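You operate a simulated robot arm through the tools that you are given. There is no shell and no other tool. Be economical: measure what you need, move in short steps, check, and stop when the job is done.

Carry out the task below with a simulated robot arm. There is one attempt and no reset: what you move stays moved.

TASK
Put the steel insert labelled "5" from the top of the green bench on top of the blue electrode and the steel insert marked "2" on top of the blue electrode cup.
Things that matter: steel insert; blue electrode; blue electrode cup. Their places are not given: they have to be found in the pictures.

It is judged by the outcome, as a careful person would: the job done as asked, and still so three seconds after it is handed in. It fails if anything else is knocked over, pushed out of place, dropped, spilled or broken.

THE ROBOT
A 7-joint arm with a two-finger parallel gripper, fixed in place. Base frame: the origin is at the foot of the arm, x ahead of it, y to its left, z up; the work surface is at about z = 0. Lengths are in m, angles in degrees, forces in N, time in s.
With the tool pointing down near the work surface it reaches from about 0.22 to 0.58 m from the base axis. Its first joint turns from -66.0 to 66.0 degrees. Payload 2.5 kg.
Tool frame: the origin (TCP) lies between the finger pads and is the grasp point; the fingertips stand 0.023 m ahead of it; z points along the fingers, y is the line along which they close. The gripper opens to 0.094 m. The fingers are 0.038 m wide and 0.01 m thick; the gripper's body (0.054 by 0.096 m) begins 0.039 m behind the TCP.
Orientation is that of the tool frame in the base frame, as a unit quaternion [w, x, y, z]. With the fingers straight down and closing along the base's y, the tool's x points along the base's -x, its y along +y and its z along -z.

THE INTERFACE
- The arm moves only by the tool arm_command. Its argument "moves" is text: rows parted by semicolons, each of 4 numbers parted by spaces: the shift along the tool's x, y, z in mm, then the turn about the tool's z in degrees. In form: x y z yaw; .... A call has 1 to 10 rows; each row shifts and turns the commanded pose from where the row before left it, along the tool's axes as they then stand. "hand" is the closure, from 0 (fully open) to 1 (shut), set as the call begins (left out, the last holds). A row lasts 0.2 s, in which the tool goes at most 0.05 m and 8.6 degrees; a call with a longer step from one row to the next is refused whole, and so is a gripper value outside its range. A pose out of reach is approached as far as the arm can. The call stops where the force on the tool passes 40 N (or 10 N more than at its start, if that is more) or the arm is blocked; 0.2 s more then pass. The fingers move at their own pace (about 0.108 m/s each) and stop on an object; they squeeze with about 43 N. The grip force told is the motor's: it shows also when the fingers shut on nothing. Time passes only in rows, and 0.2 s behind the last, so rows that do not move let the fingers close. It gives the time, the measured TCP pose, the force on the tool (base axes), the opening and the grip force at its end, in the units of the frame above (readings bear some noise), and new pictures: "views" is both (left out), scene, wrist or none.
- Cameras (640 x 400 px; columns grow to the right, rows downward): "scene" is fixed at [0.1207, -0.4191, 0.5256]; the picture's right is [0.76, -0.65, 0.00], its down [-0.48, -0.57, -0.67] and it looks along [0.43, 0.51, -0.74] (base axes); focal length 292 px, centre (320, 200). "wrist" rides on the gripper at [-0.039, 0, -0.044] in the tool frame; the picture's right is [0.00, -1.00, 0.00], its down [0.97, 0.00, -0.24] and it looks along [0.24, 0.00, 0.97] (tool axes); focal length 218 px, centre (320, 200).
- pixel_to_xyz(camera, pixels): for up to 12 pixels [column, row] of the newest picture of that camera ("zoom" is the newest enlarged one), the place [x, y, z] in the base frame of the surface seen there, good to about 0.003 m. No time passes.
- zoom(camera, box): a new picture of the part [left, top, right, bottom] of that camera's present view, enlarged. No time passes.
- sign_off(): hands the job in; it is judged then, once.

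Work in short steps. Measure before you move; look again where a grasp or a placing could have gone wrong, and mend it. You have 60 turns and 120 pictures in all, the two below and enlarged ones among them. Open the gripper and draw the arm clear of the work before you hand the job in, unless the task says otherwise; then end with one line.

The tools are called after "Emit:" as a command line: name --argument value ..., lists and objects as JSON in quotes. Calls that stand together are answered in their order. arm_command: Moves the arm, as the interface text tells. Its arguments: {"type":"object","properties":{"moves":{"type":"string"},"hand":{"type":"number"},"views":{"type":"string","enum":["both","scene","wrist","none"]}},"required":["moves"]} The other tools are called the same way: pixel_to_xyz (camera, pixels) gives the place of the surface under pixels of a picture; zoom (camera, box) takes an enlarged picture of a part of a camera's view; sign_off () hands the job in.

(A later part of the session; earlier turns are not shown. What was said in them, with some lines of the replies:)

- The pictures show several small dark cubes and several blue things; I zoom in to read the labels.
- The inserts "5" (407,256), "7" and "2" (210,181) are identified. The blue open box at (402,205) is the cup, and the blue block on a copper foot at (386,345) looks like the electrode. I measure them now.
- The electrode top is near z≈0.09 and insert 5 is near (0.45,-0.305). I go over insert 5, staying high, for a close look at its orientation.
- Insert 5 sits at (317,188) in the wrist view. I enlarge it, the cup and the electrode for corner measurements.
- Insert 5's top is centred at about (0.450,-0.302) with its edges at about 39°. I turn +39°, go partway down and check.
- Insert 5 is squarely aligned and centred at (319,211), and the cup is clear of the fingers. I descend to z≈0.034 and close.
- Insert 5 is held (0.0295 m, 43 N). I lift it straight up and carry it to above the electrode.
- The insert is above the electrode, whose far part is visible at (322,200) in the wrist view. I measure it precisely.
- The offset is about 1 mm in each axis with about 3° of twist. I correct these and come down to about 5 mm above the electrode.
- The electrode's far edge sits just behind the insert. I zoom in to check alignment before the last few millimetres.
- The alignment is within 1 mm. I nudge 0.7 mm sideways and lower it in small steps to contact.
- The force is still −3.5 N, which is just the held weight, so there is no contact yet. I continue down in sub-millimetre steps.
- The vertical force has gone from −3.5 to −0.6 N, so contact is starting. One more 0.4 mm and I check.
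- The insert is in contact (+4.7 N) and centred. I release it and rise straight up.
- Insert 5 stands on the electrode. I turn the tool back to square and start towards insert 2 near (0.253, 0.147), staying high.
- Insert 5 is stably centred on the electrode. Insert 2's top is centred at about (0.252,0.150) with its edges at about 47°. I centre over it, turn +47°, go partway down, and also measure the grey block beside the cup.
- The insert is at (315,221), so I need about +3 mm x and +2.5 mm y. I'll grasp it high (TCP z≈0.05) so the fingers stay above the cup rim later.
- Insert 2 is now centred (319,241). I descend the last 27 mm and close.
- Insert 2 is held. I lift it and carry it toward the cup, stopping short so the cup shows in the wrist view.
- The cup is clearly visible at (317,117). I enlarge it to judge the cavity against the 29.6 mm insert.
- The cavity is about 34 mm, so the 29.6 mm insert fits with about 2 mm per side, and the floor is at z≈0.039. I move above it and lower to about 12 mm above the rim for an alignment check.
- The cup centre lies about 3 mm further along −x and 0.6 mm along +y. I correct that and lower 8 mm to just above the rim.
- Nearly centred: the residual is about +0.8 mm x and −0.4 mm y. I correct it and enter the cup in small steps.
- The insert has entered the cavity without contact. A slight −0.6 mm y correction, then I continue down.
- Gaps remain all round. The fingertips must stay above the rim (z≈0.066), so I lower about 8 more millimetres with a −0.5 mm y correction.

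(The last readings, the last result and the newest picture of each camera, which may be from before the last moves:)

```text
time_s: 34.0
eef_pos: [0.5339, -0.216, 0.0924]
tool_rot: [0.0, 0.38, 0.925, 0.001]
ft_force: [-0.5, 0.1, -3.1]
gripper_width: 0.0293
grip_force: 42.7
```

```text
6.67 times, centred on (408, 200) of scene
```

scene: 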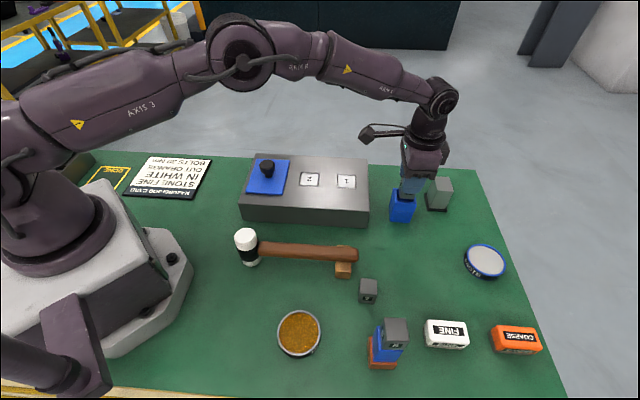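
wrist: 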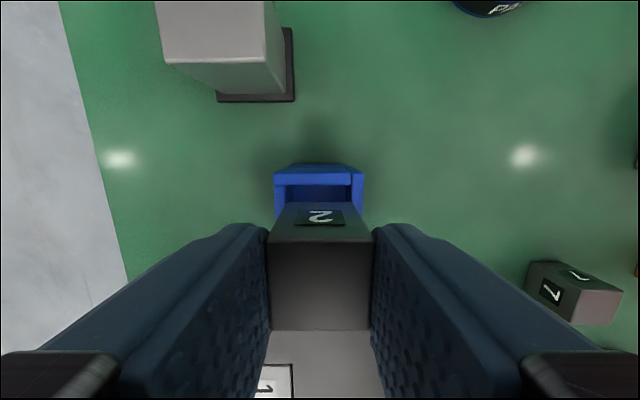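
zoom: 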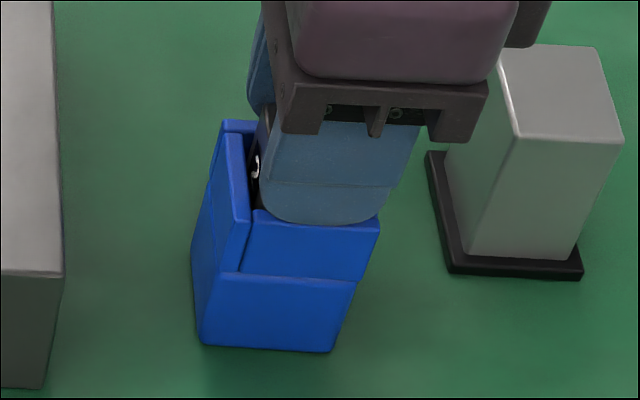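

The insert is now slightly close to the right wall (gaps 25 px left, 3 px right). I shift +0.8 mm y and go 1.5 mm further down.

Emit:
arm_command --moves "0 0.8 0 0; 0 0 0.8 0; 0 0 0.7 0; 0 0 0 0; 0 0 0 0" --views "none"

Emit:
zoom --camera "wrist" --box '[260, 160, 380, 260]'

Emit:
zoom --camera "scene" --box '[376, 170, 440, 230]'

```text
time_s: 35.2
eef_pos: [0.5337, -0.2161, 0.0906]
tool_rot: [0.0, 0.381, 0.925, 0.0]
ft_force: [-0.3, -0.4, -2.6]
gripper_width: 0.0294
grip_force: 42.9
```

```text
4.00 times, centred on (320, 210) of wrist
```

zoom: 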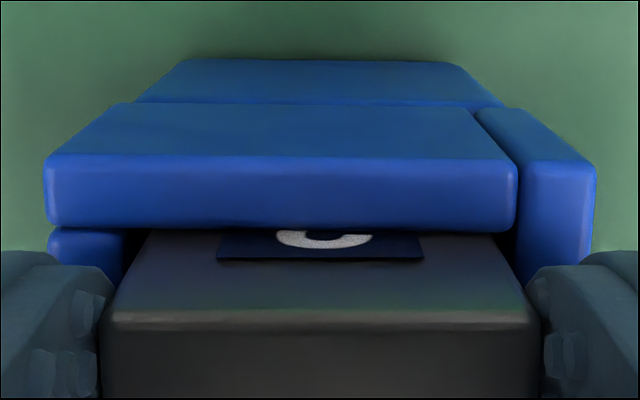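

```text
6.67 times, centred on (408, 200) of scene
```

zoom: 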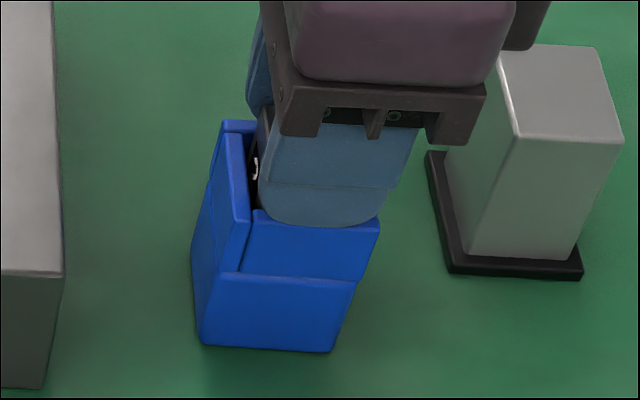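

The insert is centred with its bottom about 2–3 mm above the floor and the fingertips just above the rim. I open partway and rise.

Emit:
arm_command --moves "0 0 0 0; 0 0 0 0; 0 0 -10 0; 0 0 -30 0; 0 0 -40 0; 0 0 -40 0; 0 0 0 0" --hand 0.4 --views "both"

Emit:
zoom --camera "scene" --box '[376, 160, 456, 230]'

```text
time_s: 36.8
eef_pos: [0.5357, -0.2151, 0.2133]
tool_rot: [0.0, 0.382, 0.924, 0.0]
ft_force: [0.2, -0.4, -0.3]
gripper_width: 0.0564
grip_force: 0.1
```

scene: 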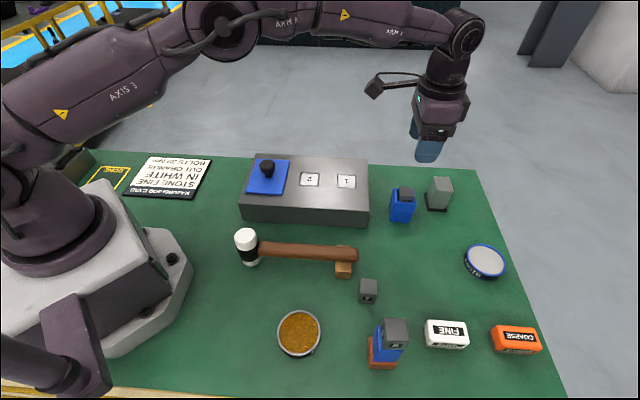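
wrist: 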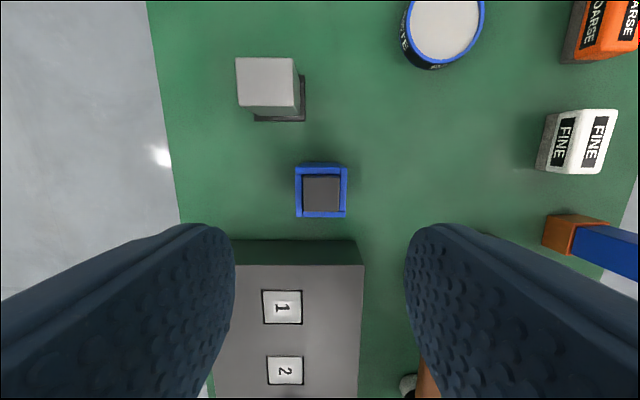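

```text
5.71 times, centred on (416, 195) of scene
```

zoom: 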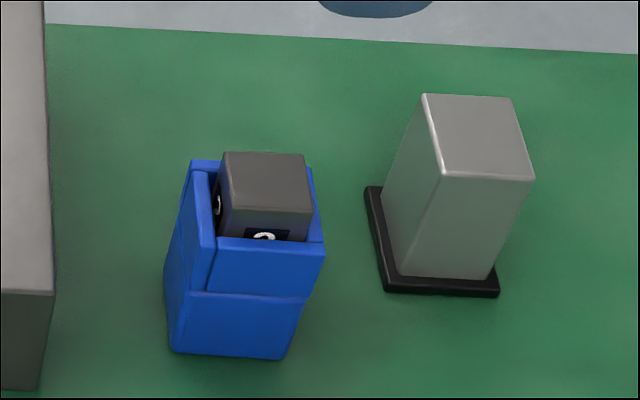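

Insert 2 sits squarely in the cup, and insert 5 stands on the electrode. I open fully, draw the arm back clear, and look once more.

Emit:
arm_command --moves "40 0 -10 0; 40 0 0 0; 40 0 0 0; 0 -20 0 0; 0 0 0 0; 0 0 0 0" --hand 0 --views "scene"

```text
time_s: 38.2
eef_pos: [0.4365, -0.1455, 0.2199]
tool_rot: [0.0, 0.382, 0.924, 0.0]
ft_force: [0.2, 0.0, -0.1]
gripper_width: 0.0938
grip_force: 0.1
```

scene: 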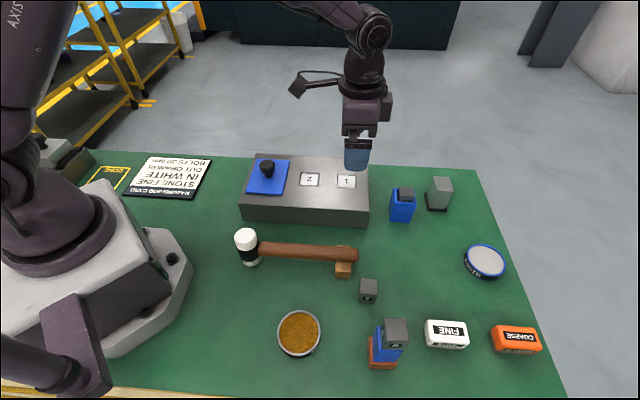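

Both inserts are in place at (396,333) and (405,195), nothing else has moved, and the arm is clear. I hand the job in.

Emit:
sign_off

```text
The job is handed in.
```

Insert "5" stands on top of the blue electrode (the blue block on the copper foot), and insert "2" sits in the open top of the blue electrode cup, sticking out above the rim. Nothing else was moved.
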